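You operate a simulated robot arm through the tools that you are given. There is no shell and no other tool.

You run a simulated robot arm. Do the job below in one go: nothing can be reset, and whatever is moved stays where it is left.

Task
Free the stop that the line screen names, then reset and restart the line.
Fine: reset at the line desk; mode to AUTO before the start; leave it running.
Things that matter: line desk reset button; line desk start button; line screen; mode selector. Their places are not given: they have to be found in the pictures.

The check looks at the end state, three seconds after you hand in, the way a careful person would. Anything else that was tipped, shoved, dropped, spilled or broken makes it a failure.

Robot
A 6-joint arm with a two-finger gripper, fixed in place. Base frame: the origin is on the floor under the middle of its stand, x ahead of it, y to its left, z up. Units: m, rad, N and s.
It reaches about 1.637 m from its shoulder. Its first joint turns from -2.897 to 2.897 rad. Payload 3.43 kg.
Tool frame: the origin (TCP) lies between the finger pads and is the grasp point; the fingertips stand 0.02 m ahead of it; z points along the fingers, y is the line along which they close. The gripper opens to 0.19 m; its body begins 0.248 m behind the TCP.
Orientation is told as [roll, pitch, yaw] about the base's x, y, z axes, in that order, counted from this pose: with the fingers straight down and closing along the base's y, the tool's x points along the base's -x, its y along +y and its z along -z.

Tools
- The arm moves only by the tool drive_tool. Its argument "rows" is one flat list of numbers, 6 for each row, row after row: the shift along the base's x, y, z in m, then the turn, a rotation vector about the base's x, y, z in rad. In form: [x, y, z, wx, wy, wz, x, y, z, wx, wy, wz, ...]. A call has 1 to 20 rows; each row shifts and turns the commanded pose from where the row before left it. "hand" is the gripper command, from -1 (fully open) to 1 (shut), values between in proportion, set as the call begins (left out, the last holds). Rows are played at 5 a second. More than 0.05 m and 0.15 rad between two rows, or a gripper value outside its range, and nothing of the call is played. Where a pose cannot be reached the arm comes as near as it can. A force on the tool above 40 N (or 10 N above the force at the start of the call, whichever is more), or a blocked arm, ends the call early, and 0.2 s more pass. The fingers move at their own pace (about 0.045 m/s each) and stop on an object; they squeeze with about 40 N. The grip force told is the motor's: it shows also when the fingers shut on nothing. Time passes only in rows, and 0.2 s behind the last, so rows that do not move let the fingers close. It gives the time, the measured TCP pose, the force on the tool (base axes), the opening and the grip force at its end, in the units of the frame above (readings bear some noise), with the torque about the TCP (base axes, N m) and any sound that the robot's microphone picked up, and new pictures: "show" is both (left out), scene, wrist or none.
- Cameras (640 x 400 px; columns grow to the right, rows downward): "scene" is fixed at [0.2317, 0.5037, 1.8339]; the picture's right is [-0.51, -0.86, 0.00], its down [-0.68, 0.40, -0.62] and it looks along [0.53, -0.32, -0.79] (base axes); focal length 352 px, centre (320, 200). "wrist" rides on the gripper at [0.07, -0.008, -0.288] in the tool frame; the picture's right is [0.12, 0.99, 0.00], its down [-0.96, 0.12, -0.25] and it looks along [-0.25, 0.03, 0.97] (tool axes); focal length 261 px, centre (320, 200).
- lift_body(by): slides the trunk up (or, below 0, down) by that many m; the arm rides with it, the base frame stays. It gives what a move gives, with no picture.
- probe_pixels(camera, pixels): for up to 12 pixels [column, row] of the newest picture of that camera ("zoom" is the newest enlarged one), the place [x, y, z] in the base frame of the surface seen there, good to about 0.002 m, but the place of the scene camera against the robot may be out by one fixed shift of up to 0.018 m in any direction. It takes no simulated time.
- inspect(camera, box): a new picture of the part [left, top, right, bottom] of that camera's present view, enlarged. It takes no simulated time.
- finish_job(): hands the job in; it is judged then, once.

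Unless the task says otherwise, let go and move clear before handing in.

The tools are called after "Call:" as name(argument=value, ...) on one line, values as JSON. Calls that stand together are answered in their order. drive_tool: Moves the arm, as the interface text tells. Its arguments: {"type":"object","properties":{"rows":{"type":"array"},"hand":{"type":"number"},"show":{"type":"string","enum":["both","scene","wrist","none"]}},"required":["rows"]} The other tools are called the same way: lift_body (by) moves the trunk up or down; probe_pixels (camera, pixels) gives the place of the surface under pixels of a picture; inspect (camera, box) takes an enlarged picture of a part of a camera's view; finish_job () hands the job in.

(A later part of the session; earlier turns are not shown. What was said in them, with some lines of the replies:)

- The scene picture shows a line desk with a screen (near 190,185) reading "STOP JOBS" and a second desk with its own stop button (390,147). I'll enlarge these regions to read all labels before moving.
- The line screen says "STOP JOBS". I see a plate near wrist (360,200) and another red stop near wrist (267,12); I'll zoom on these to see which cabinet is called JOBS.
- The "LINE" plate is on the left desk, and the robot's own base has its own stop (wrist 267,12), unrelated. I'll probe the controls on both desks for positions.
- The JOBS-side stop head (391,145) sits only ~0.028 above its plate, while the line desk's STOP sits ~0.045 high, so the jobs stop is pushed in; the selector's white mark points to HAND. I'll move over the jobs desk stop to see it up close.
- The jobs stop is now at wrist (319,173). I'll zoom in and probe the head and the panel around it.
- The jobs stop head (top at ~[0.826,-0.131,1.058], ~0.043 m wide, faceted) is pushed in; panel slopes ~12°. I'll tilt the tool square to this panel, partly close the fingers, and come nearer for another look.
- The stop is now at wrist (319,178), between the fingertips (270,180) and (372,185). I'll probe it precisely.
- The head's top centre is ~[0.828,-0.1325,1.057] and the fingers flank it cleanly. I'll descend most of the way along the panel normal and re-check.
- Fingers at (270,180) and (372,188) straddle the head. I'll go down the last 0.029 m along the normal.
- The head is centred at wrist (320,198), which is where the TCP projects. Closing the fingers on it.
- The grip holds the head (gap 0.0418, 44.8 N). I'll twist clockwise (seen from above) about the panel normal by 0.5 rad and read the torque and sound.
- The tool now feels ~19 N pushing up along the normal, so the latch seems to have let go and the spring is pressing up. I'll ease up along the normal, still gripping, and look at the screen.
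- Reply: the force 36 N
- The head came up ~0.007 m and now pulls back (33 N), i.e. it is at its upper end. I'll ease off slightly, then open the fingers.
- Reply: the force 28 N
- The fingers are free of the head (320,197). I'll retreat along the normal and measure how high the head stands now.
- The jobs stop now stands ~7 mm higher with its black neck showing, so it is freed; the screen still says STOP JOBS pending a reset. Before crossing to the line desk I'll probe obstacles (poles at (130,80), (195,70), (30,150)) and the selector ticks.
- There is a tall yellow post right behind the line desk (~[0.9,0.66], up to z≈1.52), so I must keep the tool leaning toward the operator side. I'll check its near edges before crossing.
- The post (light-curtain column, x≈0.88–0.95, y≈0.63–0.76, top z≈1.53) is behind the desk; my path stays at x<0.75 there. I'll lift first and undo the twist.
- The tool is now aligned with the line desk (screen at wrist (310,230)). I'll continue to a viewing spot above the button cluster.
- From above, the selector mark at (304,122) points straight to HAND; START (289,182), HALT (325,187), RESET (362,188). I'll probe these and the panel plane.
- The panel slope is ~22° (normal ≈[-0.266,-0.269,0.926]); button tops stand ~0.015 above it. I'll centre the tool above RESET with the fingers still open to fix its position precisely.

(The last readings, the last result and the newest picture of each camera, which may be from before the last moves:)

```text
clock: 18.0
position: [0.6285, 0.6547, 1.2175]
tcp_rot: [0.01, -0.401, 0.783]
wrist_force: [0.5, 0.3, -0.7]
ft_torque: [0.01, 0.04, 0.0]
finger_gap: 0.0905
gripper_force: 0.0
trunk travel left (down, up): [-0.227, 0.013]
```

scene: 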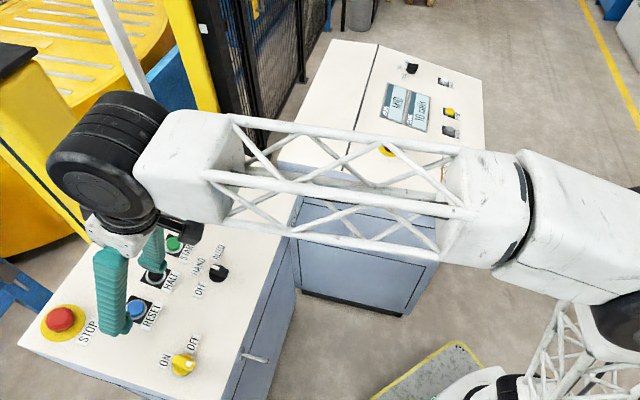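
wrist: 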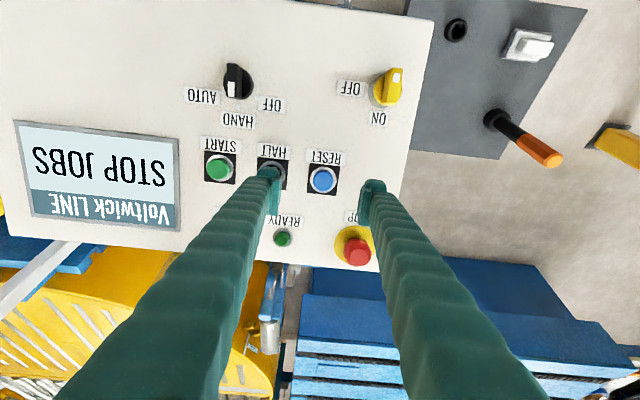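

RESET is at wrist (323,180), nearly under the tool. Probing its centre, and START too.

Call:
inspect(camera="wrist", box=[290, 145, 360, 200])

Call:
probe_pixels(camera="wrist", pixels=[[323, 180], [318, 180], [328, 180], [323, 175], [323, 185], [219, 167], [350, 170], [300, 190], [345, 195], [237, 75], [232, 90], [241, 65]])

Call:
probe_pixels(camera="scene", pixels=[[105, 140], [70, 120], [50, 160], [95, 100], [110, 200]])

```text
7.27 times, centred on (325, 172) of wrist
```

zoom: 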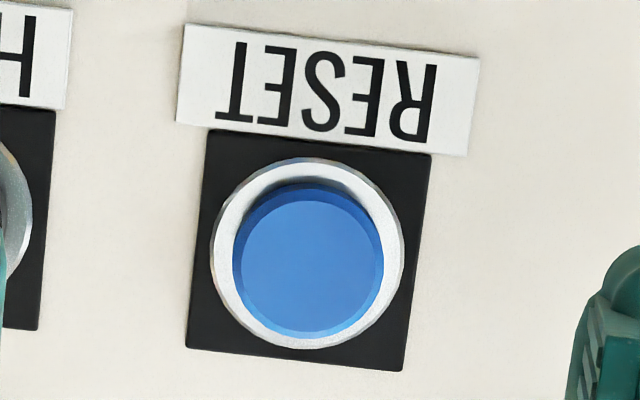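

```text
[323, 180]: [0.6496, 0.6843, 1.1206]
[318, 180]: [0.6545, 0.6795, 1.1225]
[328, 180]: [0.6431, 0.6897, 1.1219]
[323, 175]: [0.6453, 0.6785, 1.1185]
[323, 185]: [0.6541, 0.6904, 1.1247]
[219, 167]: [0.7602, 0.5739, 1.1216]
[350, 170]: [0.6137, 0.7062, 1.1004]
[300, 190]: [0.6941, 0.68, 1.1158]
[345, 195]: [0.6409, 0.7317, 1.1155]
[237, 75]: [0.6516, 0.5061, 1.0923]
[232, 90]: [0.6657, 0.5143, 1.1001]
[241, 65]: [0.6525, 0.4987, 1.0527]
```

```text
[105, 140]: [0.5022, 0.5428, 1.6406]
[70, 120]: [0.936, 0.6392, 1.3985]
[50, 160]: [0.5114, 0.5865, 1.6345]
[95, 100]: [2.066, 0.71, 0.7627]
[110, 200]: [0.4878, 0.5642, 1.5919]
```

RESET cap centre is ≈[0.6495,0.6846,1.121], ~0.03 m wide. I'll shut the fingers here and then descend to ~15 mm above the cap.

Call:
drive_tool(rows=[0, 0, 0, 0, 0, 0, 0, 0, 0, 0, 0, 0, 0, 0, 0, 0, 0, 0, 0, 0, 0, 0, 0, 0, 0, 0, 0, 0, 0, 0, 0, 0, 0, 0, 0, 0, 0.003, 0.005, -0.0156, 0, 0, 0, 0.003, 0.005, -0.0156, 0, 0, 0, 0.003, 0.0051, -0.0156, 0, 0, 0, 0.0029, 0.0051, -0.0156, 0, 0, 0, 0, 0, 0, 0, 0, 0], hand=1, show="both")

```text
clock: 20.4
position: [0.6401, 0.6767, 1.1542]
tcp_rot: [0.012, -0.401, 0.782]
wrist_force: [0.1, -0.6, 0.8]
ft_torque: [-0.01, 0.02, -0.03]
finger_gap: 0.0001
gripper_force: 34.1
trunk travel left (down, up): [-0.227, 0.013]
```

scene: 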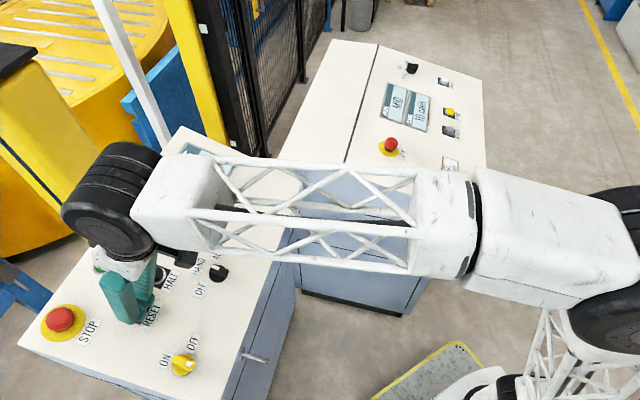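
wrist: 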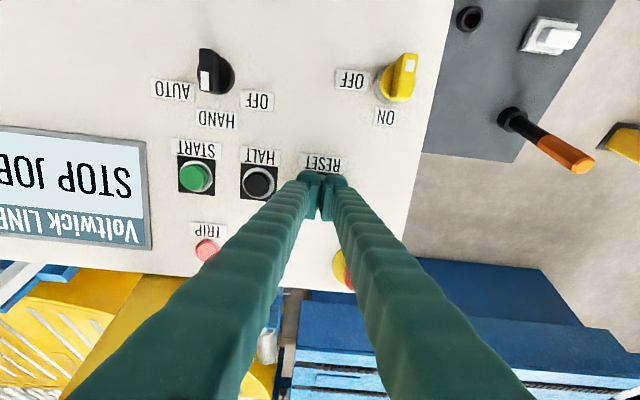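

The closed tips are at wrist (321,183) over RESET. A zoom to verify alignment before pressing.

Call:
inspect(camera="wrist", box=[280, 140, 370, 210])

```text
5.71 times, centred on (325, 175) of wrist
```

zoom: 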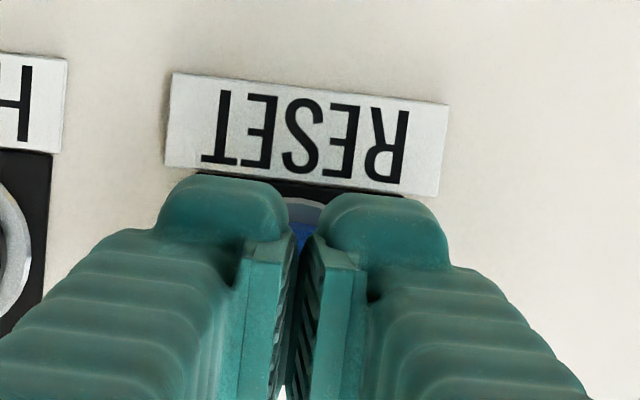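

The tips sit over the blue cap just below the RESET label. I'll press slowly along the panel normal.

Call:
drive_tool(rows=[0.0008, 0.00085, -0.00276, 0, 0, 0, 0.0008, 0.00085, -0.00276, 0, 0, 0, 0.0008, 0.00085, -0.00276, 0, 0, 0, 0.0008, 0.00085, -0.00276, 0, 0, 0, 0.0008, 0.00085, -0.00276, 0, 0, 0, 0.0008, 0.00085, -0.00276, 0, 0, 0], show="wrist")

```text
clock: 21.8
position: [0.646, 0.6804, 1.1379]
tcp_rot: [0.011, -0.402, 0.784]
wrist_force: [-0.5, 0.4, 3.5]
ft_torque: [0.0, -0.02, 0.01]
finger_gap: 0.0
gripper_force: 34.9
trunk travel left (down, up): [-0.227, 0.013]
```

wrist: 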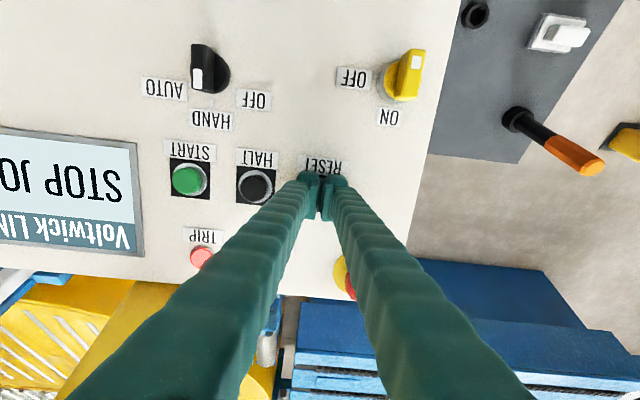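

Contact began (3.5 N). I'll press further in small steps.

Call:
drive_tool(rows=[0.00053, 0.00057, -0.00184, 0, 0, 0, 0.00053, 0.00057, -0.00184, 0, 0, 0], show="wrist")

```text
clock: 22.4
position: [0.6459, 0.6812, 1.1338]
tcp_rot: [0.012, -0.399, 0.784]
wrist_force: [-1.9, -2.0, 8.4]
ft_torque: [-0.06, 0.0, -0.03]
finger_gap: 0.006
gripper_force: 34.3
trunk travel left (down, up): [-0.227, 0.013]
heard: click
```

wrist: 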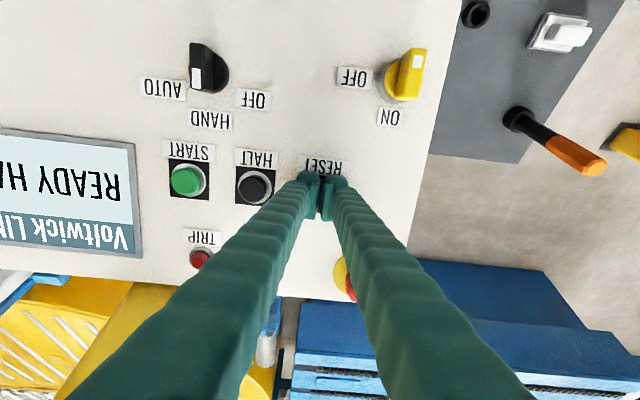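

A click was heard, the TRIP lamp at (201,258) went dark and the screen now reads "READY HA…". I'll back off along the normal and move to hover over the mode selector with fingers opened.

Call:
drive_tool(rows=[-0.0053, -0.0057, 0.0184, 0, 0, 0, -0.0053, -0.0057, 0.0184, 0, 0, 0, -0.0053, -0.0057, 0.0184, 0, 0, 0, -0.0053, -0.0057, 0.0184, 0, 0, 0, -0.0053, -0.0057, 0.0184, 0, 0, 0], show="wrist")

Call:
drive_tool(rows=[0.0026, -0.0346, -0.0076, 0, 0, 0, 0.0026, -0.0346, -0.0076, 0, 0, 0, 0.0026, -0.0346, -0.0076, 0, 0, 0, 0.0026, -0.0346, -0.0076, 0, 0, 0, 0.0026, -0.0344, -0.0078, 0, 0, 0, 0, 0, 0, 0, 0, 0], hand=0.26, show="both")

```text
clock: 23.6
position: [0.6181, 0.6534, 1.2256]
tcp_rot: [0.012, -0.401, 0.784]
wrist_force: [-0.8, -0.2, -0.1]
ft_torque: [-0.04, 0.02, 0.02]
finger_gap: 0.0
gripper_force: 33.8
trunk travel left (down, up): [-0.227, 0.013]
```

wrist: 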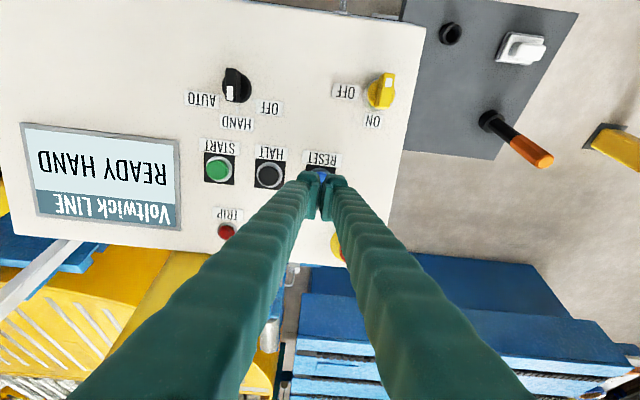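

```text
clock: 25.0
position: [0.632, 0.4791, 1.1873]
tcp_rot: [0.012, -0.402, 0.784]
wrist_force: [0.0, 0.1, 0.9]
ft_torque: [0.0, -0.02, 0.02]
finger_gap: 0.0703
gripper_force: 0.1
trunk travel left (down, up): [-0.227, 0.013]
```

scene: 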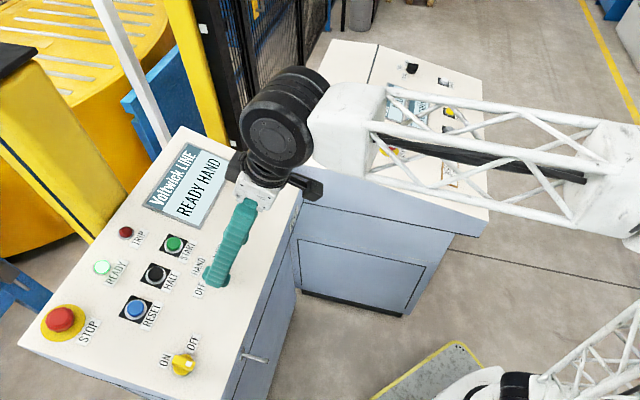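
wrist: 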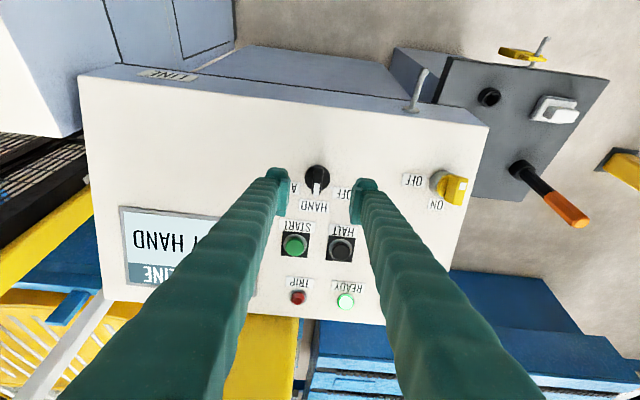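

The READY lamp is lit and the screen reads "READY HAND". The selector is at wrist (317,180) between the fingers; I'll zoom and probe it.

Call:
inspect(camera="wrist", box=[277, 150, 357, 220])

Call:
probe_pixels(camera="wrist", pixels=[[317, 169], [317, 175], [317, 180], [317, 185], [317, 190], [309, 180], [326, 180], [308, 175], [327, 175], [300, 165], [335, 165], [317, 155]])

```text
5.71 times, centred on (317, 185) of wrist
```

zoom: 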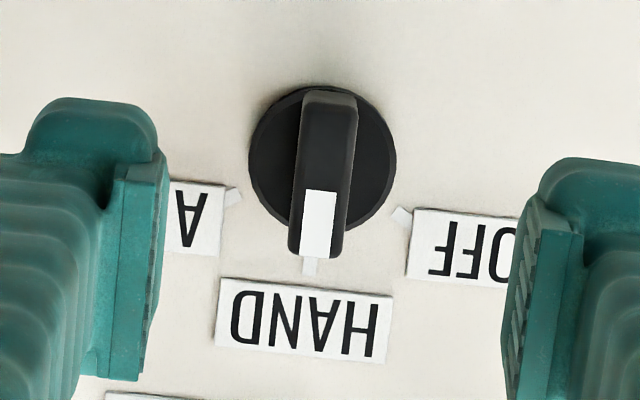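

```text
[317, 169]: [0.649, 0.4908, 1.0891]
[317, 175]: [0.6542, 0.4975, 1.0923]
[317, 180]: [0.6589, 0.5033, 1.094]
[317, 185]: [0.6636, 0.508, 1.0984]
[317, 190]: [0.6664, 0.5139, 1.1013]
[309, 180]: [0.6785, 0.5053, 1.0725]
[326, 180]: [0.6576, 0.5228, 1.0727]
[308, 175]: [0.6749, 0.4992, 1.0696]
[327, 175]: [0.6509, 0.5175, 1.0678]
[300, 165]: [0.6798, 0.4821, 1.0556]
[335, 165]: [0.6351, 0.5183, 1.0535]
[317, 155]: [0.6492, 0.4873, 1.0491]
```

The handle's top mid is ≈[0.658,0.504,1.0945], running along the tool's x, with the disc ~0.009 above the panel. I'll descend so the fingertips stay ~5 mm above the disc, straddling the handle.

Call:
drive_tool(rows=[0.00534, 0.005, -0.0186, 0, 0, 0, 0.00534, 0.005, -0.0186, 0, 0, 0, 0.00534, 0.005, -0.0186, 0, 0, 0, 0.00534, 0.005, -0.0186, 0, 0, 0, 0.00267, 0.0025, -0.0093, 0, 0, 0, 0.00267, 0.0025, -0.0093, 0, 0, 0, 0, 0, 0, 0, 0, 0], show="both")

```text
clock: 26.6
position: [0.6594, 0.5054, 1.0952]
tcp_rot: [0.013, -0.4, 0.784]
wrist_force: [0.3, 0.0, 0.6]
ft_torque: [0.0, 0.01, 0.0]
finger_gap: 0.0703
gripper_force: 0.0
trunk travel left (down, up): [-0.227, 0.013]
```

scene: 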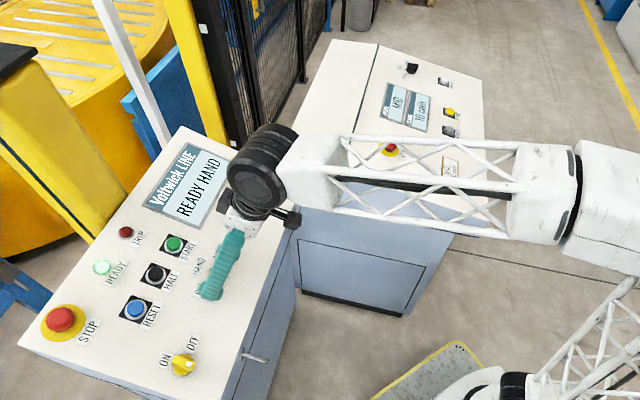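
wrist: 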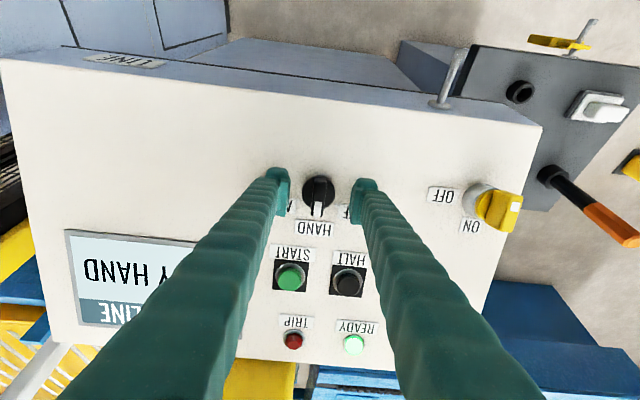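

The handle (318,196) is between the fingers and no contact forces show. Closing on it.

Call:
drive_tool(rows=[0, 0, 0, 0, 0, 0, 0, 0, 0, 0, 0, 0, 0, 0, 0, 0, 0, 0, 0, 0, 0, 0, 0, 0, 0, 0, 0, 0, 0, 0], hand=1, show="wrist")

```text
clock: 27.8
position: [0.659, 0.5038, 1.0955]
tcp_rot: [0.011, -0.403, 0.78]
wrist_force: [6.2, -4.7, -1.6]
ft_torque: [-0.01, -0.11, -0.06]
finger_gap: 0.0142
gripper_force: 45.2
trunk travel left (down, up): [-0.227, 0.013]
```

wrist: 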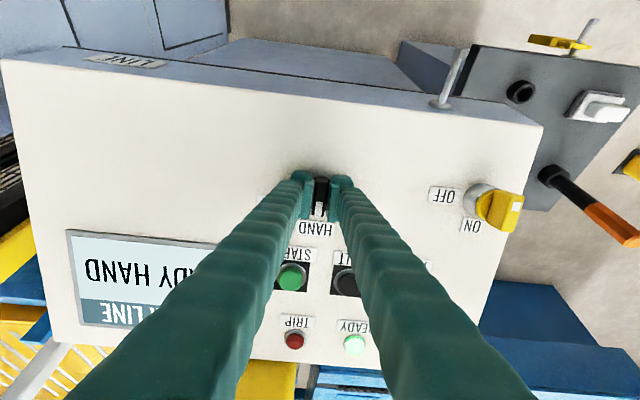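

The handle is gripped (gap 0.0142). I'll centre by ~1 mm and turn clockwise about the panel normal toward AUTO by 1.0 rad.

Call:
drive_tool(rows=[0.0006, -0.0005, 0, 0.02655, 0.02688, -0.09258, 0, 0, 0, 0.02655, 0.02688, -0.09258, 0, 0, 0, 0.02655, 0.02688, -0.09258, 0, 0, 0, 0.02655, 0.02688, -0.09258, 0, 0, 0, 0.02655, 0.02688, -0.09258, 0, 0, 0, 0.02655, 0.02688, -0.09258, 0, 0, 0, 0.02655, 0.02688, -0.09258, 0, 0, 0, 0.02655, 0.02688, -0.09258], show="both")

```text
clock: 29.6
position: [0.6581, 0.5053, 1.0947]
tcp_rot: [0.299, -0.278, -0.057]
wrist_force: [-7.6, 16.1, 2.3]
ft_torque: [0.12, -0.05, 0.05]
finger_gap: 0.0139
gripper_force: 44.9
trunk travel left (down, up): [-0.227, 0.013]
```

scene: 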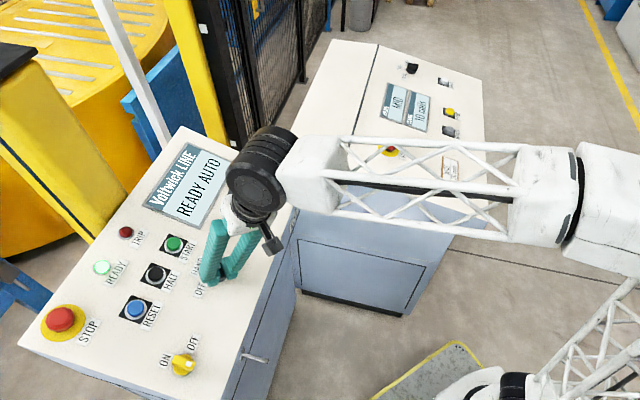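
wrist: 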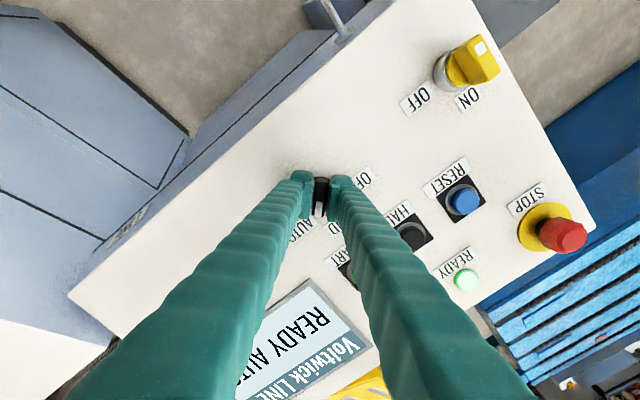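

The screen now says "READY AUTO" after 0.84 rad. I'll ease a bit further to reach the detent, watching the torque.

Call:
drive_tool(rows=[-0.0003, 0.0008, 0, 0.02655, 0.02688, -0.09258, 0, 0, 0, 0.0133, 0.0134, -0.0463], show="wrist")

```text
clock: 30.2
position: [0.6583, 0.5057, 1.0952]
tcp_rot: [0.332, -0.232, -0.208]
wrist_force: [-9.1, 19.7, 5.3]
ft_torque: [0.12, 0.0, 0.05]
finger_gap: 0.0141
gripper_force: 44.7
trunk travel left (down, up): [-0.227, 0.013]
```

wrist: 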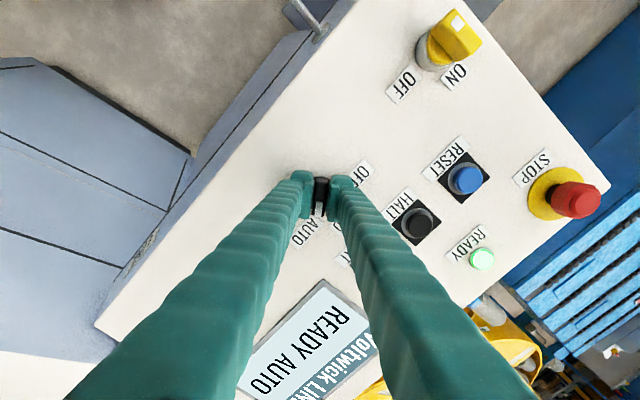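

The torque stays low (~57° turned), near the AUTO tick. I'll open the fingers and look where the mark points.

Call:
drive_tool(rows=[0, 0, 0, 0, 0, 0, 0, 0, 0, 0, 0, 0, 0, 0, 0, 0, 0, 0, 0, 0, 0, 0, 0, 0], hand=0.26, show="wrist")

Call:
inspect(camera="wrist", box=[270, 150, 390, 250])

```text
clock: 31.2
position: [0.6591, 0.5057, 1.0951]
tcp_rot: [0.333, -0.23, -0.206]
wrist_force: [-0.5, 0.1, -0.4]
ft_torque: [0.03, -0.02, 0.01]
finger_gap: 0.0701
gripper_force: 0.1
trunk travel left (down, up): [-0.227, 0.013]
```

wrist: 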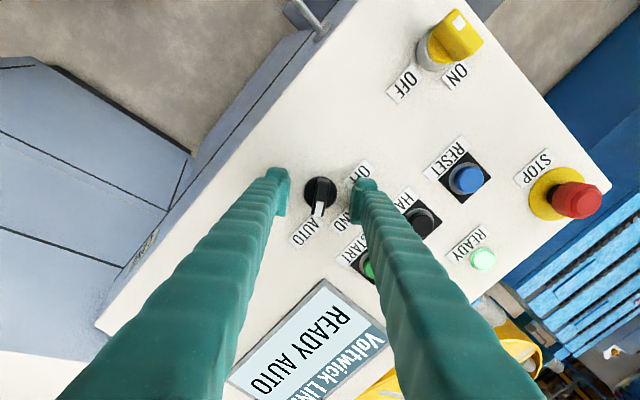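

```text
4.00 times, centred on (330, 200) of wrist
```

zoom: 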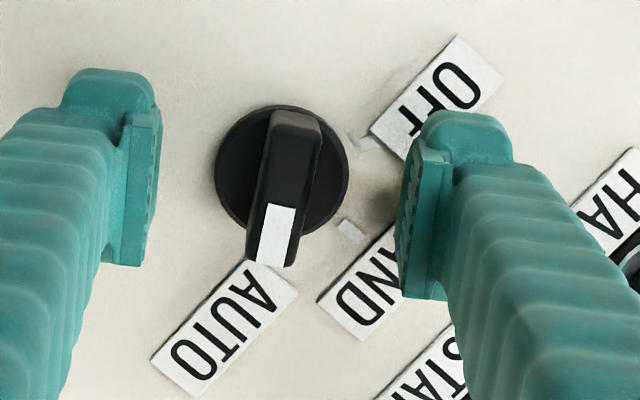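

The selector mark now points at AUTO and the screen shows "READY AUTO". I'll retreat along the normal, then swing back and hover over START.

Call:
drive_tool(rows=[-0.0053, -0.0054, 0.0185, 0, 0, 0, -0.0053, -0.0054, 0.0185, 0, 0, 0, -0.0053, -0.0054, 0.0185, 0, 0, 0, -0.0053, -0.0054, 0.0185, 0, 0, 0, -0.0053, -0.0054, 0.0185, 0, 0, 0], show="none")

Call:
drive_tool(rows=[0.0104, 0.0067, 0.0027, -0.0263, -0.0266, 0.0917, 0.0104, 0.0067, 0.0027, -0.0263, -0.0266, 0.0917, 0.0104, 0.0067, 0.0027, -0.0263, -0.0266, 0.0917, 0.0104, 0.0067, 0.0027, -0.0263, -0.0266, 0.0917, 0.0104, 0.0067, 0.0027, -0.0263, -0.0266, 0.0917, 0.0104, 0.0067, 0.0027, -0.0263, -0.0266, 0.0917, 0.0104, 0.0067, 0.0027, -0.0263, -0.0266, 0.0917, 0.0104, 0.0067, 0.0027, -0.0263, -0.0266, 0.0917, 0.0104, 0.0067, 0.0027, -0.0263, -0.0266, 0.0917, 0.0104, 0.0067, 0.0027, -0.0263, -0.0266, 0.0917, 0, 0, 0, 0, 0, 0], show="both")

```text
clock: 32.4
position: [0.6319, 0.4778, 1.1864]
tcp_rot: [0.332, -0.232, -0.205]
wrist_force: [-0.2, 0.1, -0.4]
ft_torque: [-0.03, 0.0, 0.0]
finger_gap: 0.0703
gripper_force: 0.0
trunk travel left (down, up): [-0.227, 0.013]
```

```text
clock: 34.8
position: [0.7375, 0.5463, 1.2135]
tcp_rot: [-0.002, -0.399, 0.83]
wrist_force: [-0.6, 0.8, -0.2]
ft_torque: [-0.03, 0.02, -0.02]
finger_gap: 0.0703
gripper_force: 0.1
trunk travel left (down, up): [-0.227, 0.013]
```

scene: 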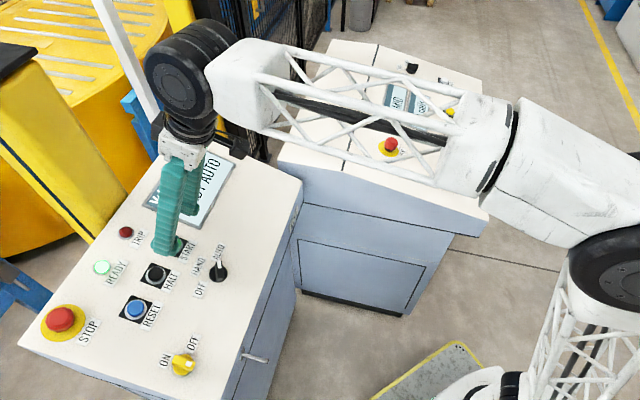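
wrist: 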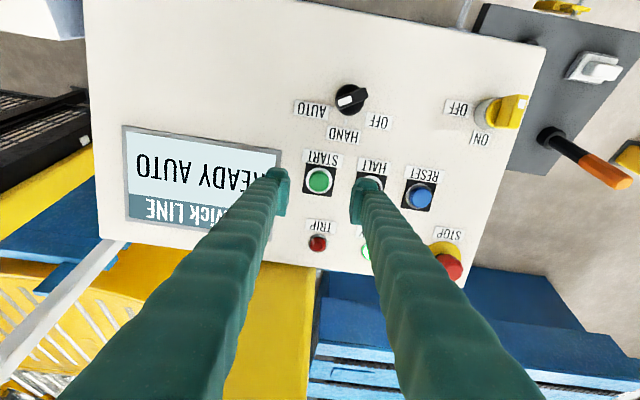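

READY AUTO holds, and START is at wrist (320,180). Measuring its cap centre.

Call:
inspect(camera="wrist", box=[285, 145, 355, 200])

Call:
probe_pixels(camera="wrist", pixels=[[320, 180], [315, 180], [325, 180], [320, 175], [320, 185]])

```text
7.27 times, centred on (320, 172) of wrist
```

zoom: 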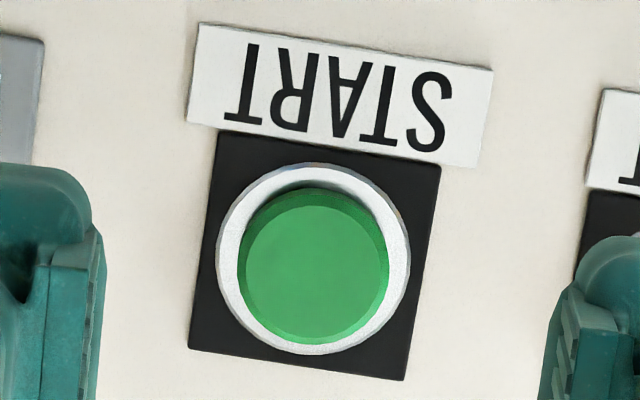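

```text
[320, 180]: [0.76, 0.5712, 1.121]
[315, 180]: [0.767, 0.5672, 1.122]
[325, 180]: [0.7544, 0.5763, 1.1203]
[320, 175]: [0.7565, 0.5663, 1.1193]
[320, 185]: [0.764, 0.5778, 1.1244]
```

START cap centre is ≈[0.7617,0.571,1.1214]. I'll shut the fingers and descend to ~12 mm above it.

Call:
drive_tool(rows=[0, 0, 0, 0, 0, 0, 0, 0, 0, 0, 0, 0, 0, 0, 0, 0, 0, 0, 0, 0, 0, 0, 0, 0, 0, 0, 0, 0, 0, 0, 0.00405, 0.00425, -0.01565, 0, 0, 0, 0.00405, 0.00425, -0.01565, 0, 0, 0, 0.00405, 0.00425, -0.01565, 0, 0, 0, 0.00405, 0.00425, -0.01565, 0, 0, 0, 0, 0, 0, 0, 0, 0], hand=1, show="wrist")

Call:
inspect(camera="wrist", box=[275, 140, 365, 210])

```text
clock: 37.0
position: [0.7521, 0.5627, 1.1513]
tcp_rot: [-0.003, -0.4, 0.827]
wrist_force: [0.2, -0.1, -0.2]
ft_torque: [-0.01, 0.02, 0.02]
finger_gap: 0.0001
gripper_force: 34.7
trunk travel left (down, up): [-0.227, 0.013]
```

wrist: 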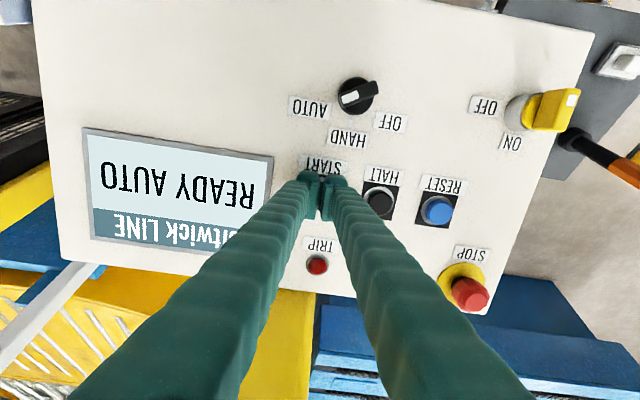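

```text
5.71 times, centred on (320, 175) of wrist
```

zoom: 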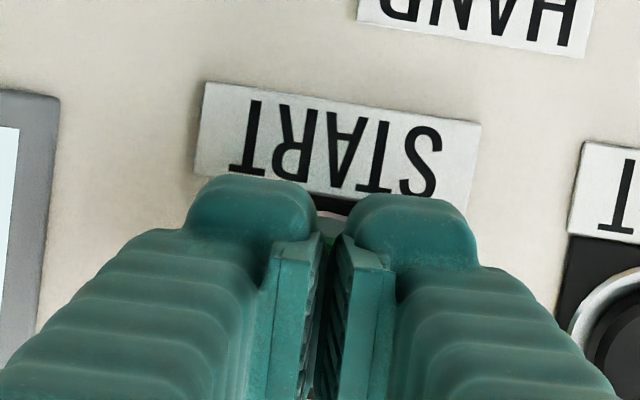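

The tips are over START and well clear of HALT. Pressing slowly along the normal.

Call:
drive_tool(rows=[0.0008, 0.00086, -0.00276, 0, 0, 0, 0.0008, 0.00086, -0.00276, 0, 0, 0, 0.0008, 0.00086, -0.00276, 0, 0, 0, 0.0008, 0.00086, -0.00276, 0, 0, 0, 0.0008, 0.00086, -0.00276, 0, 0, 0, 0.0004, 0.00043, -0.00138, 0, 0, 0, 0.0004, 0.00043, -0.00138, 0, 0, 0], show="wrist")

```text
clock: 38.6
position: [0.7578, 0.5666, 1.1353]
tcp_rot: [-0.003, -0.401, 0.827]
wrist_force: [-2.3, -2.7, 4.8]
ft_torque: [-0.09, 0.03, -0.03]
finger_gap: 0.006
gripper_force: 34.3
trunk travel left (down, up): [-0.227, 0.013]
heard: click
```

wrist: 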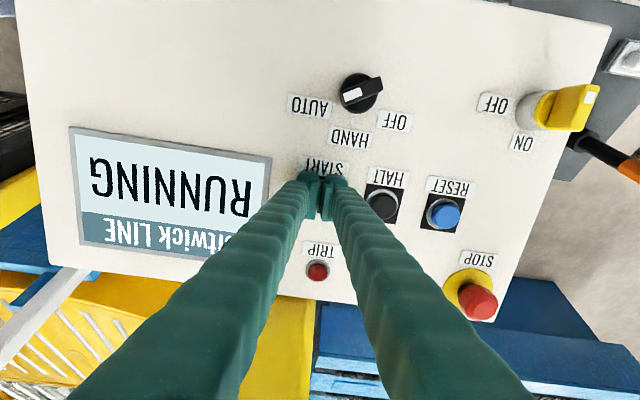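

A click was heard and the screen reads "RUNNING". I'll retreat along the normal, then move clear up and away from the desk.

Call:
drive_tool(rows=[-0.0052, -0.0057, 0.0184, 0, 0, 0, -0.0079, -0.0086, 0.0276, 0, 0, 0, -0.0079, -0.0086, 0.0276, 0, 0, 0, -0.0079, -0.0086, 0.0276, 0, 0, 0, -0.0079, -0.0086, 0.0276, 0, 0, 0, -0.0079, -0.0086, 0.0276, 0, 0, 0], show="wrist")

Call:
drive_tool(rows=[0, -0.035, 0.005, 0, 0, 0, 0, -0.035, 0.005, 0, 0, 0, 0, -0.035, 0.005, 0, 0, 0, 0, -0.035, 0.005, 0, 0, 0, 0, -0.035, 0.005, 0, 0, 0, 0, -0.035, 0.005, 0, 0, 0, 0, -0.035, 0.005, 0, 0, 0, 0, -0.035, 0.005, 0, 0, 0, 0, -0.035, 0.005, 0, 0, 0, 0, -0.035, 0.005, 0, 0, 0, 0, 0, 0, 0, 0, 0], show="both")

```text
clock: 40.0
position: [0.7126, 0.5182, 1.2913]
tcp_rot: [-0.004, -0.399, 0.826]
wrist_force: [0.4, 1.0, -0.3]
ft_torque: [-0.01, 0.02, 0.04]
finger_gap: 0.0
gripper_force: 34.0
trunk travel left (down, up): [-0.227, 0.013]
```

wrist: 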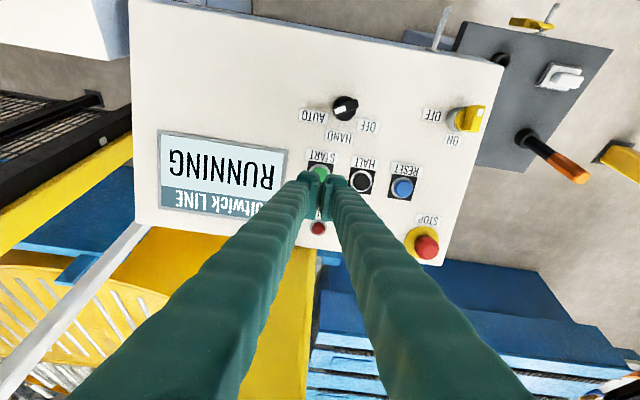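

```text
clock: 42.4
position: [0.7134, 0.1669, 1.3424]
tcp_rot: [-0.004, -0.398, 0.827]
wrist_force: [-0.5, 0.0, 0.7]
ft_torque: [0.02, -0.01, 0.02]
finger_gap: 0.0
gripper_force: 34.3
trunk travel left (down, up): [-0.227, 0.013]
```

scene: 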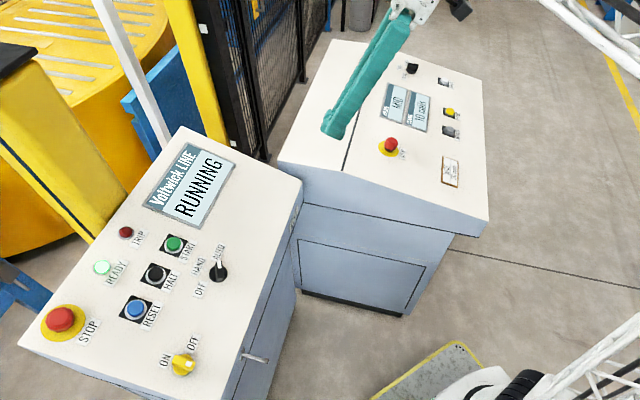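
wrist: 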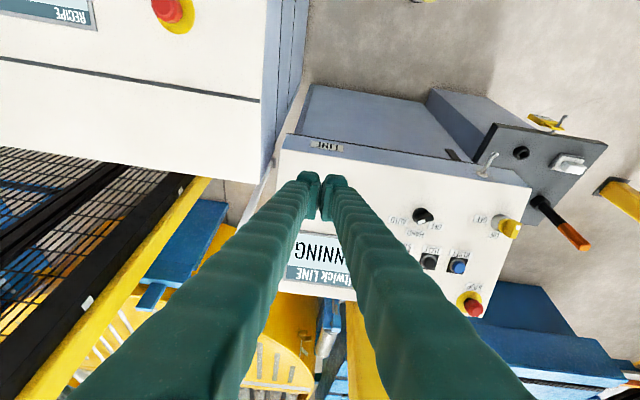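

The screen shows RUNNING, READY is lit and the arm is clear. One last zoom to confirm the selector, the jobs stop and the jobs screens are as they should be.

Call:
inspect(camera="scene", box=[30, 130, 270, 390])

Call:
inspect(camera="scene", box=[340, 50, 500, 210])

```text
1.54 times, centred on (150, 260) of scene
```

zoom: 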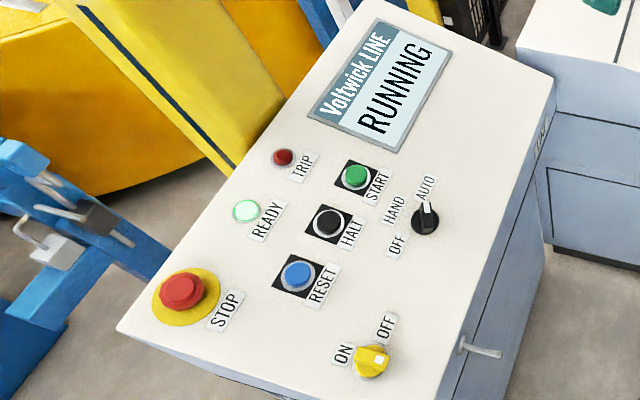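

```text
2.50 times, centred on (420, 130) of scene
```

zoom: 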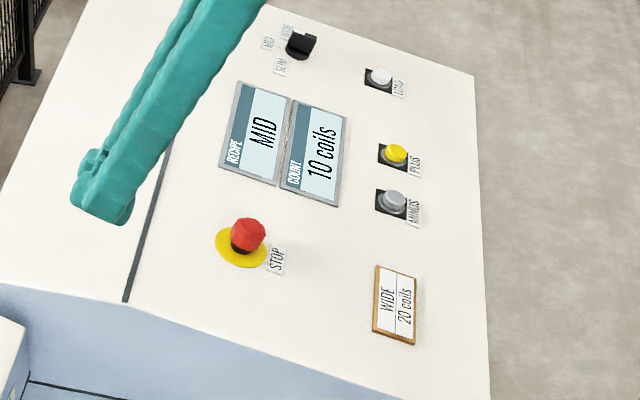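

The final zooms show the line screen at RUNNING, the selector at AUTO, the TRIP lamp dark and the READY lamp lit. The jobs stop is popped out and the jobs desk settings are unchanged (MID, 10 coils). The gripper is empty and clear, so I'm handing in.

Call:
finish_job()

```text
The job is handed in.
```

The line is running again, and the job is handed in; I haven't seen the result of the check.

- **Stop:** The line screen named "STOP JOBS". I twisted the pushed-in stop on the jobs desk clockwise until it released; it now stands about 7 mm higher. I didn't see a "JOBS" plate on that desk. I took it as the jobs desk from its recipe and coil-count panels, and the trip cleared on reset.
- **Reset:** I pressed RESET on the line desk. The TRIP lamp went dark, the READY lamp lit and the screen changed to "READY HAND".
- **Mode:** I turned the selector from HAND to AUTO, and the screen showed "READY AUTO".
- **Start:** I pressed START last, and the screen changed to "RUNNING".

In the last pictures nothing else had been moved: the jobs desk still reads MID and 10 coils, and the line desk's own STOP and ON/OFF switch were not touched. The gripper is empty and clear of both desks.
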